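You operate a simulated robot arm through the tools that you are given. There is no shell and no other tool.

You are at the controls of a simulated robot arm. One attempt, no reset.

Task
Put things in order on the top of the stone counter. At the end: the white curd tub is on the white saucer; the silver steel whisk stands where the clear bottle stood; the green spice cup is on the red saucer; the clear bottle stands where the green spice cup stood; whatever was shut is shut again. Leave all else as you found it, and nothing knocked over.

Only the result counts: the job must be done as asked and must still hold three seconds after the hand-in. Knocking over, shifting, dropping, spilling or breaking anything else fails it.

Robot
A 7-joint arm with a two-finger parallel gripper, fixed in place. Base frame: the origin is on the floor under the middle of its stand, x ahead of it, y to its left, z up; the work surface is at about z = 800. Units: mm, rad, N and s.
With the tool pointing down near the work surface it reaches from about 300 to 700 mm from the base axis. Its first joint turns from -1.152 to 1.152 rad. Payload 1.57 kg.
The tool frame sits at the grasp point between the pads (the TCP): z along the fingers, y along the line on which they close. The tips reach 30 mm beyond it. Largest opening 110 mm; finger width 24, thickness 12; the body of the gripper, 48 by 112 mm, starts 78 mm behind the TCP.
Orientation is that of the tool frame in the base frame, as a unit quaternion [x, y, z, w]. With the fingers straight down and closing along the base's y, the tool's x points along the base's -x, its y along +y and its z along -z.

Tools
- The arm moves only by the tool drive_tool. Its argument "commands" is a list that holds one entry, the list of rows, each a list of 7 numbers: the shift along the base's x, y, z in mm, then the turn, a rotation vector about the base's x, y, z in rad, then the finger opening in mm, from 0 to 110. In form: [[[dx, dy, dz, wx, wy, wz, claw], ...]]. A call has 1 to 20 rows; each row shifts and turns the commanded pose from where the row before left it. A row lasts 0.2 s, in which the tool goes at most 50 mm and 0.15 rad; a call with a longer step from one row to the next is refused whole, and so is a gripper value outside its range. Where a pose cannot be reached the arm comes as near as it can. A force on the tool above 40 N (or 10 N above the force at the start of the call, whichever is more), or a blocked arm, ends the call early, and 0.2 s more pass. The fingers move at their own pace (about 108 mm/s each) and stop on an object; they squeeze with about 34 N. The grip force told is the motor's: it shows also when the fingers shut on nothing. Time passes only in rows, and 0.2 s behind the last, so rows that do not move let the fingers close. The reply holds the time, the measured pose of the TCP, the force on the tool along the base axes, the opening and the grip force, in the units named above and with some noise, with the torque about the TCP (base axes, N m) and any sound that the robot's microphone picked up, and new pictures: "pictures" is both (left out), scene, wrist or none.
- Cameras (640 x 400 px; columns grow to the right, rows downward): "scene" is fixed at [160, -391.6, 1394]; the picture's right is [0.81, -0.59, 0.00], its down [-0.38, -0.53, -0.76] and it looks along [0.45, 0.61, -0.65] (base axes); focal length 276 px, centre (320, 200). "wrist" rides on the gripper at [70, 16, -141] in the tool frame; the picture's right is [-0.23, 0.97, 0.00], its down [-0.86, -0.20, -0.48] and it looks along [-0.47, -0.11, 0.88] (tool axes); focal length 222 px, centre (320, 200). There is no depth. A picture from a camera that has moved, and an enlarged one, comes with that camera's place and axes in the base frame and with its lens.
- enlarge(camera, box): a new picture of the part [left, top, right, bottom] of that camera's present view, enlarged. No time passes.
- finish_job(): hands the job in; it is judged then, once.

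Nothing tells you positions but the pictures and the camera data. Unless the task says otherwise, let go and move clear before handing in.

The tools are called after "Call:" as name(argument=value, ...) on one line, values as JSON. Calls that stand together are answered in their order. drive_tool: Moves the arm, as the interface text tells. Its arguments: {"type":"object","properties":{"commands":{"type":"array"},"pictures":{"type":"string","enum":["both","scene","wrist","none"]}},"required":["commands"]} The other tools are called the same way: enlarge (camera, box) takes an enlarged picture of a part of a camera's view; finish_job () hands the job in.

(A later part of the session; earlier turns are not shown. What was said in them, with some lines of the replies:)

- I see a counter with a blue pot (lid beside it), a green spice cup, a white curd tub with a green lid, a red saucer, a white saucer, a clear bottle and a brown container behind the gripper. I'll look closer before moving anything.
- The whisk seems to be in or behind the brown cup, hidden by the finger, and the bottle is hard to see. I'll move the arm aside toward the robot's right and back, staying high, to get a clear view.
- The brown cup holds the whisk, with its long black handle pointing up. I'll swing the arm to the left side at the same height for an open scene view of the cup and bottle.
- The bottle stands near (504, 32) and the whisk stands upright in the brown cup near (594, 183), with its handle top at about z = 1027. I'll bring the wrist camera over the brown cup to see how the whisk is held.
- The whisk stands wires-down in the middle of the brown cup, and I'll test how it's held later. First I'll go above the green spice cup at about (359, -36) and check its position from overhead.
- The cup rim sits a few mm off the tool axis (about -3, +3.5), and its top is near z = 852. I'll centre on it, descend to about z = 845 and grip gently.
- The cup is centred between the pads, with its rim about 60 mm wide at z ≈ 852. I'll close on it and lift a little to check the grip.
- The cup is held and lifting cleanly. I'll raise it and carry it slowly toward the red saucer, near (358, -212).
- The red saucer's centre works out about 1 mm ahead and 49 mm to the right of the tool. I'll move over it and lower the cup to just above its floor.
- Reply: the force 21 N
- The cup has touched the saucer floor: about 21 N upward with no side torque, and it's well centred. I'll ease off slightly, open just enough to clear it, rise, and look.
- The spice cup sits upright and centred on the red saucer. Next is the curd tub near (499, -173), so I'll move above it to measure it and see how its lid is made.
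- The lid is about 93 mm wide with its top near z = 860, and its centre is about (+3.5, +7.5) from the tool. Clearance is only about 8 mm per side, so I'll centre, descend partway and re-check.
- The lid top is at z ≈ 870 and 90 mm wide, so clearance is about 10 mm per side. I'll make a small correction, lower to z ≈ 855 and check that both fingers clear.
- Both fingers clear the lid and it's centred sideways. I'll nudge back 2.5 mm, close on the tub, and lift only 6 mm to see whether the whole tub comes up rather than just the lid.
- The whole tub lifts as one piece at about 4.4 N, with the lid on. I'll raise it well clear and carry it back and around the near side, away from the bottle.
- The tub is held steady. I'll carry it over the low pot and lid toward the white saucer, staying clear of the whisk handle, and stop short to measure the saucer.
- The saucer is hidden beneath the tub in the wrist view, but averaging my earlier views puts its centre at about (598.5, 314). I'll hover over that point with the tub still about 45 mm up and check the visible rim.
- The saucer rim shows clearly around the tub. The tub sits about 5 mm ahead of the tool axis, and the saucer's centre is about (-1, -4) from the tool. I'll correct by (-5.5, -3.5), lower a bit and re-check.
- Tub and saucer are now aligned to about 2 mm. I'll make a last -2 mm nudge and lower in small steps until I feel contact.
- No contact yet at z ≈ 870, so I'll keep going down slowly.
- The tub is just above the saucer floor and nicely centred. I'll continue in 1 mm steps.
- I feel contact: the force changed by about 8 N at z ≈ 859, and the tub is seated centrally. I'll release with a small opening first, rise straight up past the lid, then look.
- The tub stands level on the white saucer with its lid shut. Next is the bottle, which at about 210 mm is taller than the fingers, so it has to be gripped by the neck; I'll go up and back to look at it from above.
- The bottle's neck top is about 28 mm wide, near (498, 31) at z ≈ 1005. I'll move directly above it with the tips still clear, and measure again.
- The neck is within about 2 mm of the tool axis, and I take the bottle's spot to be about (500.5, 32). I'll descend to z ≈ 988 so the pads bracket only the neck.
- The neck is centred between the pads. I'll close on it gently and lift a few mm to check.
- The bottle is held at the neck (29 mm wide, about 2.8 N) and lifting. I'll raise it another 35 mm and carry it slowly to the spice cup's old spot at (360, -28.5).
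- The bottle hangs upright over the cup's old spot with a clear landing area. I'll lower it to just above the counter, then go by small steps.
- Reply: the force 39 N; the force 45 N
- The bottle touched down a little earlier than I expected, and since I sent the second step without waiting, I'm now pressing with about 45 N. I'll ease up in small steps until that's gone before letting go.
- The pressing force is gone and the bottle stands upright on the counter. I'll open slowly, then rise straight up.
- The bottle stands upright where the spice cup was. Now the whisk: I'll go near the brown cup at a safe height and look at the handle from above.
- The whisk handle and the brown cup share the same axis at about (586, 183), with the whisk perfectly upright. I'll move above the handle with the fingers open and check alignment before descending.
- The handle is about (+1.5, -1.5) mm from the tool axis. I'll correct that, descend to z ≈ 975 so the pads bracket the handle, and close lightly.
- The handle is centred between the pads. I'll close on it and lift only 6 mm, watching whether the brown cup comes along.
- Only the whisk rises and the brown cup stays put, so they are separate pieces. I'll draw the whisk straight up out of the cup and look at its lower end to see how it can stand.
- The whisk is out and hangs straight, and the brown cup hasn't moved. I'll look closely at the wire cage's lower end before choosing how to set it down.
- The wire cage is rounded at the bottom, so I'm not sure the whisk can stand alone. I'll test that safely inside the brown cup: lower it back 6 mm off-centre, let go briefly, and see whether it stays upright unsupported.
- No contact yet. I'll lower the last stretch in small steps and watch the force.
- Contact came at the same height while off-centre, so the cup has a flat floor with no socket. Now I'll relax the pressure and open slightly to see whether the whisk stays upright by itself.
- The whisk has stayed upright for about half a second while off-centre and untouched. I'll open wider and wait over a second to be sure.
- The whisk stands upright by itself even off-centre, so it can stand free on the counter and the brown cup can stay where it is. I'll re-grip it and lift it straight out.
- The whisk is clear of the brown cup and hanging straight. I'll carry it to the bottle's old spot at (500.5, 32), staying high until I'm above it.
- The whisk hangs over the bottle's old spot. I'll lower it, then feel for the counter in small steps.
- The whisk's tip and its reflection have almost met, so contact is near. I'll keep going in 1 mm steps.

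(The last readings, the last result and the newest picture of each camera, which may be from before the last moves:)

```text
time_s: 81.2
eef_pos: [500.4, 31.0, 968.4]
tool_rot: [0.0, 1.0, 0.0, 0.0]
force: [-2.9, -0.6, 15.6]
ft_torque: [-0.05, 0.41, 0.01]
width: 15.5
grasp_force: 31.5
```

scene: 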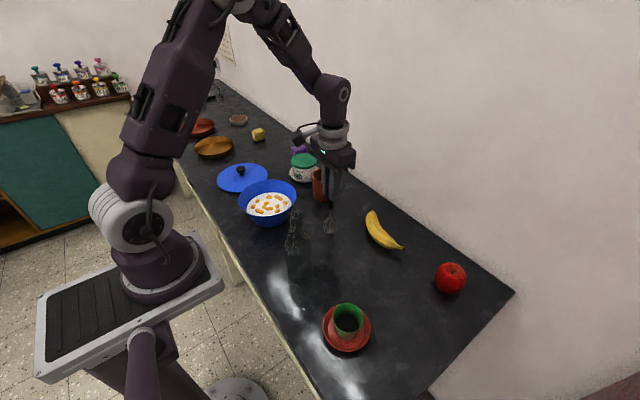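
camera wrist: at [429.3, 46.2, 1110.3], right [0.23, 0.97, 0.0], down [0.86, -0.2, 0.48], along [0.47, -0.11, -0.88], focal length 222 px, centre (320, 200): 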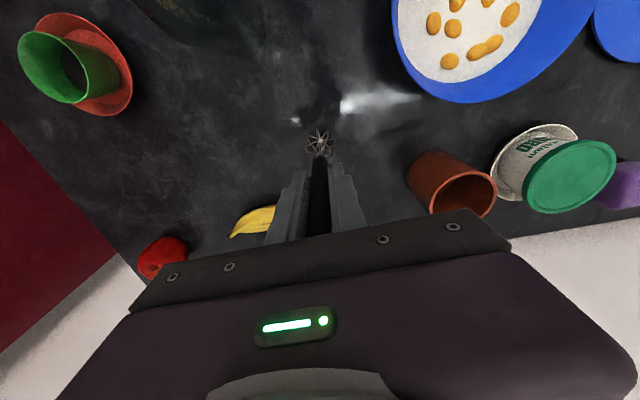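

I've reached the counter, pressing at about 16 N. I'll ease up a bit before releasing.

Call:
drive_tool(commands=[[[0, 0, 0.5, 0, 0, 0, 8], [0, 0, 0, 0, 0, 0, 8]]], pictures="both")

Call:
enlarge(camera="scene", box=[290, 150, 370, 250])

Call:
enlarge(camera="wrist", box=[270, 100, 370, 240])

```text
time_s: 81.8
eef_pos: [500.1, 31.2, 968.9]
tool_rot: [0.001, 1.0, 0.0, -0.001]
force: [-1.1, -1.7, 8.7]
ft_torque: [-0.29, 0.26, 0.01]
width: 15.2
grasp_force: 31.1
camera wrist: at [429.9, 47.0, 1109.1], right [0.23, 0.97, 0.0], down [0.86, -0.2, 0.48], along [0.47, -0.11, -0.88], focal length 222 px, centre (320, 200)
```

scene: 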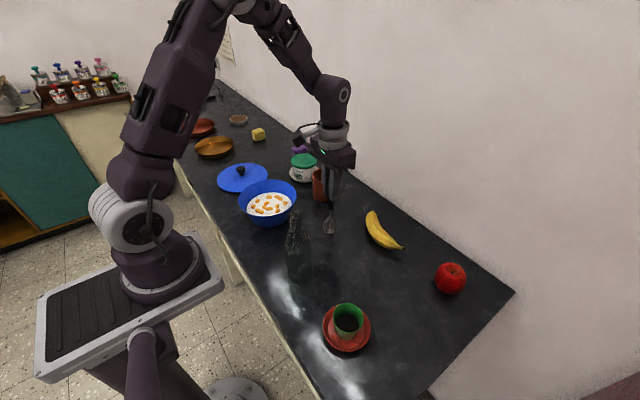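
wrist: 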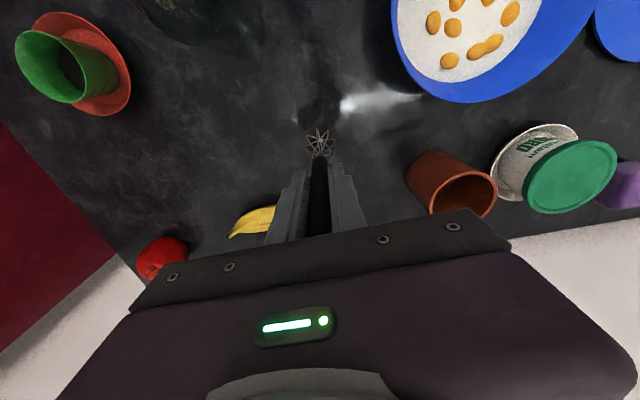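

```text
4.00 times, centred on (330, 200) of scene
camera zoom: at [159.8, -391.7, 1394.1], right [0.81, -0.59, 0.0], down [-0.38, -0.53, -0.76], along [0.45, 0.61, -0.65], focal length 1103 px, centre (280, 200)
```

zoom: 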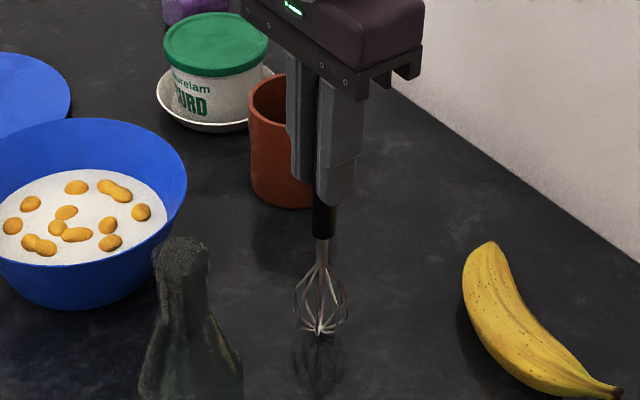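

```text
2.86 times, centred on (320, 170) of wrist
camera zoom: at [429.9, 47.0, 1109.1], right [0.23, 0.97, 0.0], down [0.86, -0.2, 0.48], along [0.47, -0.11, -0.88], focal length 635 px, centre (320, 286)
```

zoom: 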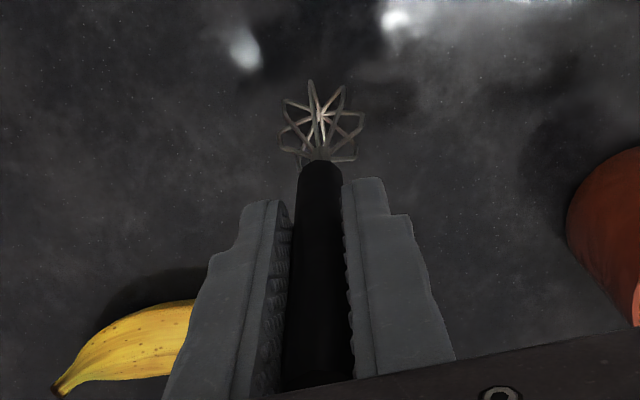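

The force is easing. I'll relax a little more, then do a very short open-and-reclose to confirm the whisk also holds itself upright here.

Call:
drive_tool(commands=[[[0, 0, 0.5, 0, 0, 0, 8], [0, 0, 0, 0, 0, 0, 19], [0, 0, 0, 0, 0, 0, 8], [0, 0, 0, 0, 0, 0, 8]]], pictures="both")

Call:
enlarge(camera="scene", box=[290, 150, 370, 250])

Call:
enlarge(camera="wrist", box=[270, 100, 370, 240])

```text
time_s: 82.8
eef_pos: [499.8, 30.7, 968.7]
tool_rot: [0.0, 1.0, 0.001, 0.0]
force: [0.4, -0.8, -0.1]
ft_torque: [-0.04, 0.01, 0.01]
width: 15.7
grasp_force: 31.4
camera wrist: at [430.4, 46.7, 1109.8], right [0.23, 0.97, 0.0], down [0.86, -0.2, 0.48], along [0.47, -0.11, -0.88], focal length 222 px, centre (320, 200)
```

scene: 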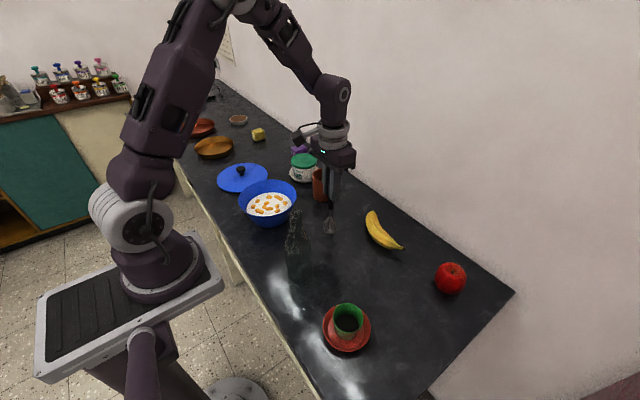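
wrist: 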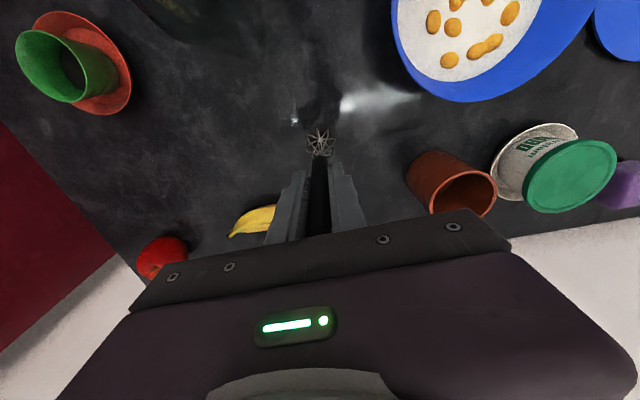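

```text
4.00 times, centred on (330, 200) of scene
camera zoom: at [160.0, -391.6, 1394.0], right [0.81, -0.59, 0.0], down [-0.38, -0.53, -0.76], along [0.45, 0.61, -0.65], focal length 1103 px, centre (280, 200)
```

zoom: 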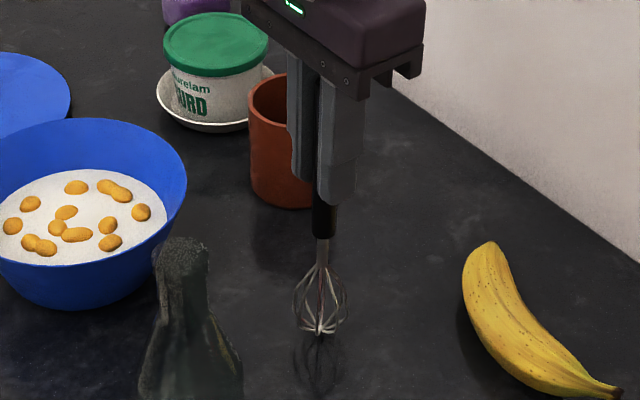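

```text
2.86 times, centred on (320, 170) of wrist
camera zoom: at [430.4, 46.7, 1109.8], right [0.23, 0.97, 0.0], down [0.86, -0.2, 0.48], along [0.47, -0.11, -0.88], focal length 635 px, centre (320, 286)
```

zoom: 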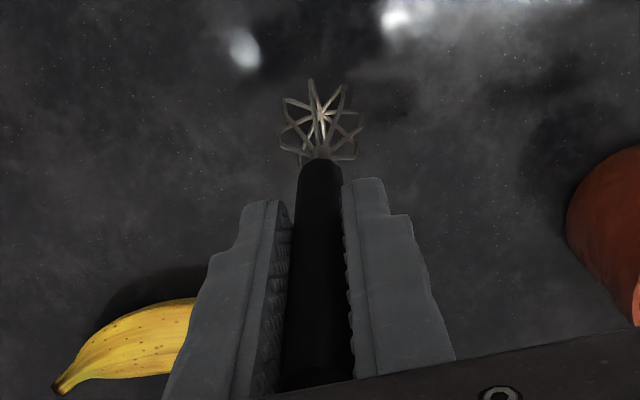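

It stayed upright with no leftover force. I'll repeat with a longer release before fully letting go.

Call:
drive_tool(commands=[[[0, 0, 0, 0, 0, 0, 19], [0, 0, 0, 0, 0, 0, 19], [0, 0, 0, 0, 0, 0, 19]]], pictures="both")

Call:
enlarge(camera="scene", box=[290, 150, 370, 250])

Call:
enlarge(camera="wrist", box=[270, 100, 370, 240])

```text
time_s: 83.6
eef_pos: [499.8, 30.5, 969.6]
tool_rot: [0.001, 1.0, 0.0, 0.0]
force: [1.1, 0.5, -0.1]
ft_torque: [-0.02, 0.02, 0.02]
width: 18.9
grasp_force: 0.2
camera wrist: at [430.4, 46.7, 1109.8], right [0.23, 0.97, 0.0], down [0.86, -0.2, 0.48], along [0.47, -0.11, -0.88], focal length 222 px, centre (320, 200)
```

scene: 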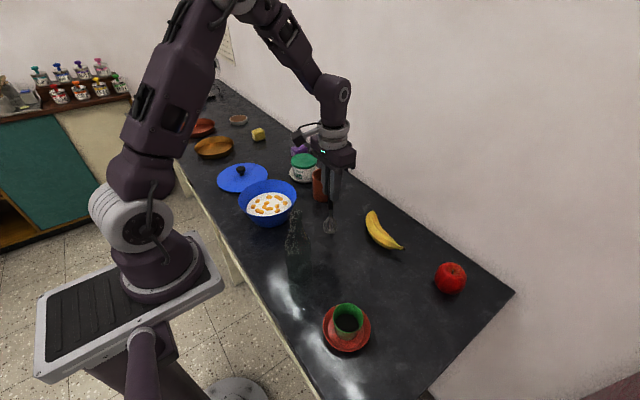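
wrist: 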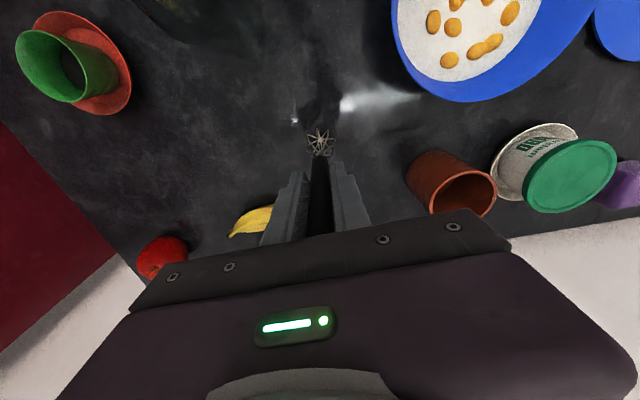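

```text
4.00 times, centred on (330, 200) of scene
camera zoom: at [160.0, -391.6, 1394.0], right [0.81, -0.59, 0.0], down [-0.38, -0.53, -0.76], along [0.45, 0.61, -0.65], focal length 1103 px, centre (280, 200)
```

zoom: 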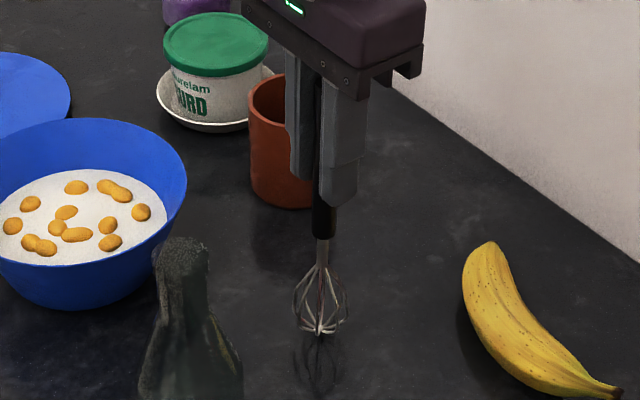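

```text
2.86 times, centred on (320, 170) of wrist
camera zoom: at [430.4, 46.7, 1109.8], right [0.23, 0.97, 0.0], down [0.86, -0.2, 0.48], along [0.47, -0.11, -0.88], focal length 635 px, centre (320, 286)
```

zoom: 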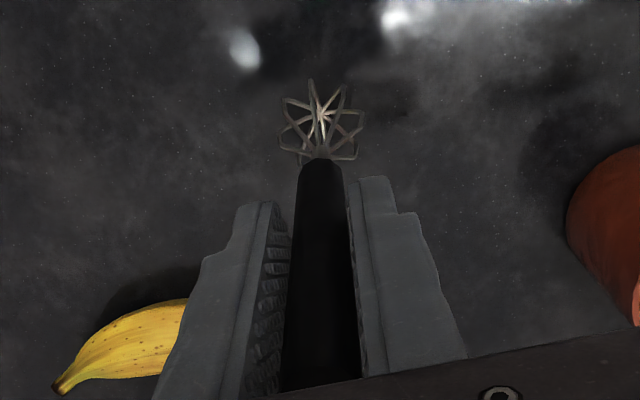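

The whisk stands unaided at the bottle's old spot. I'll open wide, wait a moment, and rise straight up clear of the handle.

Call:
drive_tool(commands=[[[0, 0, 0, 0, 0, 0, 30], [0, 0, 0, 0, 0, 0, 45], [0, 0, 0, 0, 0, 0, 60], [0, 0, 5, 0, 0, 0, 70], [0, 0, 15, 0, 0, 0, 70], [0, 0, 25, 0, 0, 0, 70], [0, 0, 30, 0, 0, 0, 70], [0, 0, 30, 0, 0, 0, 70], [0, 0, 30, 0, 0, 0, 70], [0, 0, 10, 0, 0, 0, 70], [0, 0, 0, 0, 0, 0, 70]]])

Call:
enlarge(camera="scene", box=[270, 130, 390, 270])

Call:
enlarge(camera="wrist", box=[240, 60, 400, 200])

```text
time_s: 86.0
eef_pos: [501.1, 30.8, 1113.5]
tool_rot: [-0.001, 1.0, 0.0, 0.0]
force: [-0.4, 0.0, -0.1]
ft_torque: [-0.01, 0.02, 0.0]
width: 69.7
grasp_force: 0.0
camera wrist: at [430.8, 45.7, 1254.6], right [0.23, 0.97, 0.0], down [0.85, -0.2, 0.48], along [0.47, -0.11, -0.88], focal length 222 px, centre (320, 200)
```

scene: 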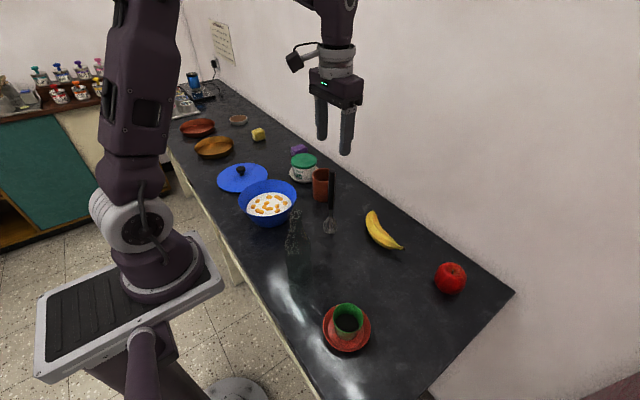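
wrist: 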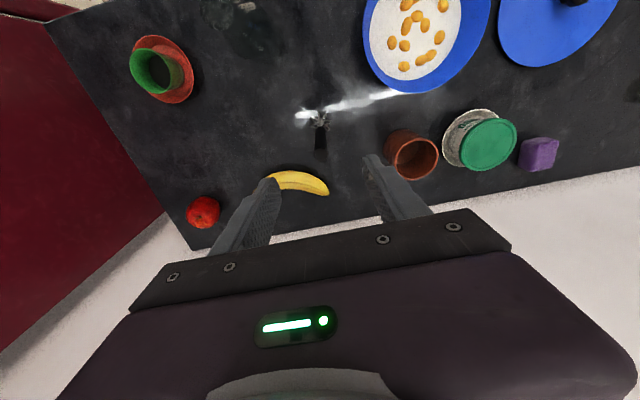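

```text
2.86 times, centred on (330, 200) of scene
camera zoom: at [160.0, -391.6, 1394.0], right [0.81, -0.59, 0.0], down [-0.38, -0.53, -0.76], along [0.45, 0.61, -0.65], focal length 788 px, centre (291, 200)
```

zoom: 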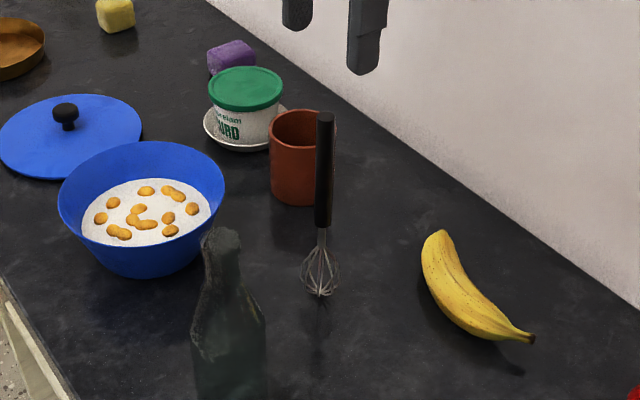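

```text
2.86 times, centred on (320, 130) of wrist
camera zoom: at [430.8, 45.7, 1254.6], right [0.23, 0.97, 0.0], down [0.85, -0.2, 0.48], along [0.47, -0.11, -0.88], focal length 635 px, centre (320, 400)
```

zoom: 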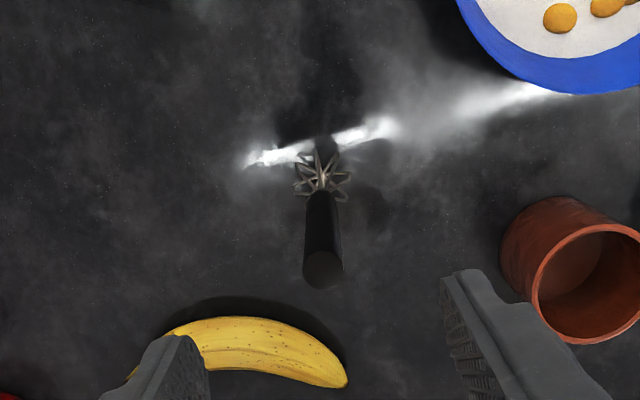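

The whisk stands free and upright where the bottle was. I'll move the arm clear, up and back, and inspect everything once more.

Call:
drive_tool(commands=[[[0, 0, 20, 0, 0, 0, 70], [-20, 20, 10, 0, 0, 0, 70], [-30, 35, 0, 0, 0, 0, 70], [-30, 35, 0, 0, 0, 0, 70], [-30, 35, 0, 0, 0, 0, 70], [-20, 35, 0, 0, 0, 0, 70], [0, 35, 0, 0, 0, 0, 70], [0, 0, 0, 0, 0, 0, 70], [0, 0, 0, 0, 0, 0, 70], [0, 0, 0, 0, 0, 0, 70]]])

Call:
enlarge(camera="scene", box=[270, 120, 400, 290])

Call:
enlarge(camera="scene", box=[260, 210, 480, 360])

Call:
enlarge(camera="scene", box=[130, 60, 330, 200])

```text
time_s: 88.2
eef_pos: [371.0, 227.0, 1144.5]
tool_rot: [0.0, 1.0, 0.0, 0.0]
force: [0.5, -0.3, -0.5]
ft_torque: [0.03, 0.01, 0.01]
width: 70.1
grasp_force: 0.1
camera wrist: at [299.8, 242.5, 1285.6], right [0.23, 0.97, 0.0], down [0.85, -0.2, 0.48], along [0.47, -0.11, -0.88], focal length 222 px, centre (320, 200)
```

scene: 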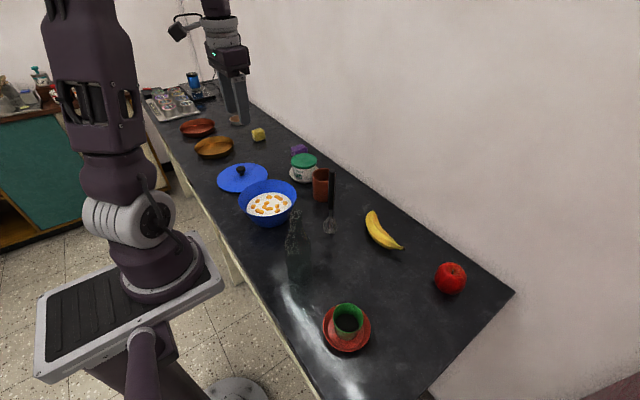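
wrist: 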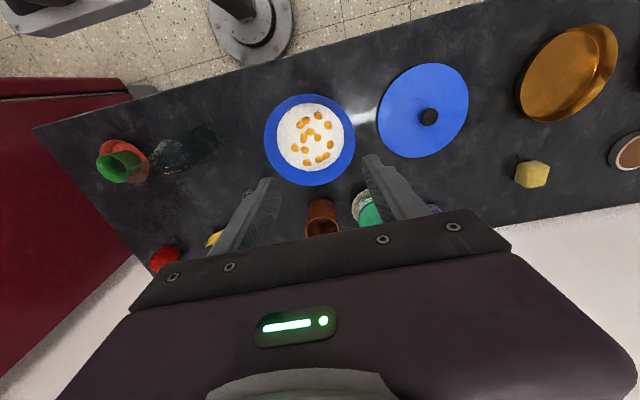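

```text
2.35 times, centred on (335, 205) of scene
camera zoom: at [160.0, -391.6, 1394.0], right [0.81, -0.59, 0.0], down [-0.38, -0.53, -0.76], along [0.45, 0.61, -0.65], focal length 649 px, centre (285, 188)
```

zoom: 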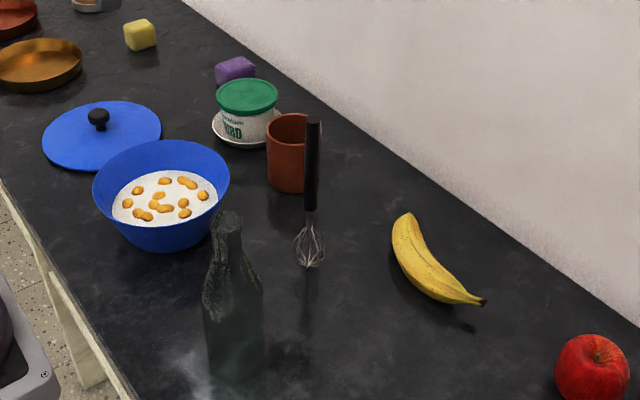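

```text
2.67 times, centred on (370, 285) of scene
camera zoom: at [160.0, -391.6, 1394.0], right [0.81, -0.59, 0.0], down [-0.38, -0.53, -0.76], along [0.45, 0.61, -0.65], focal length 736 px, centre (187, -27)
```

zoom: 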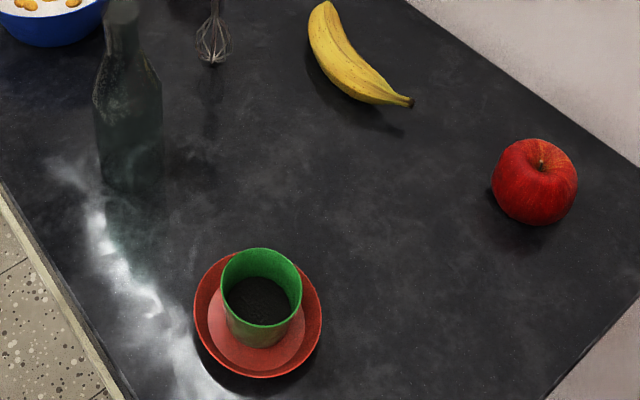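

```text
2.86 times, centred on (230, 130) of scene
camera zoom: at [160.0, -391.6, 1394.0], right [0.81, -0.59, 0.0], down [-0.38, -0.53, -0.76], along [0.45, 0.61, -0.65], focal length 788 px, centre (577, 400)
```

zoom: 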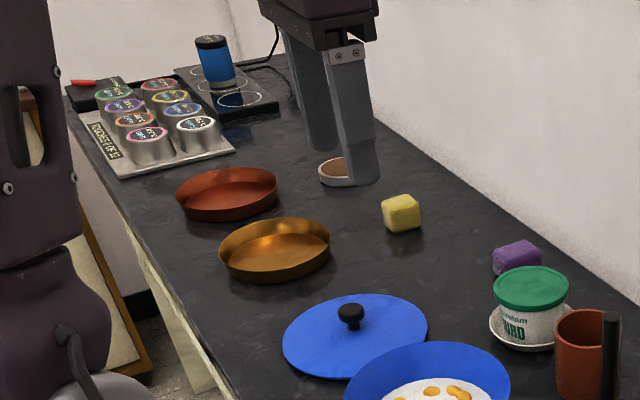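

Everything is where it should be. The tub is on the white saucer with its lid shut, and the spice cup is on the red saucer. The bottle stands on the cup's old spot and the whisk stands upright on the bottle's old spot. The brown cup, pot, fruit and the rest look unmoved, and the arm is clear, so I'm handing in.

Call:
finish_job()

```text
The job is handed in.
```

I rearranged the counter as asked and handed the job in. In my last pictures everything was standing, and the arm was clear.

- **White curd tub:** it sits level on the white saucer with its lid still shut.
- **Green spice cup:** it is upright and centred on the red saucer.
- **Clear bottle:** it stands within about 3 mm of where the spice cup stood. I pressed it down with about 45 N for a moment while setting it down, but it shows no sign of harm.
- **Silver steel whisk:** it stands on its own where the bottle stood. It started inside the brown cup. I first checked there that it could stand unsupported, then moved only the whisk.

The brown cup, the pot and its lid, the fruit and the other items look unmoved. I opened nothing, so the tub was the only shut thing I handled.
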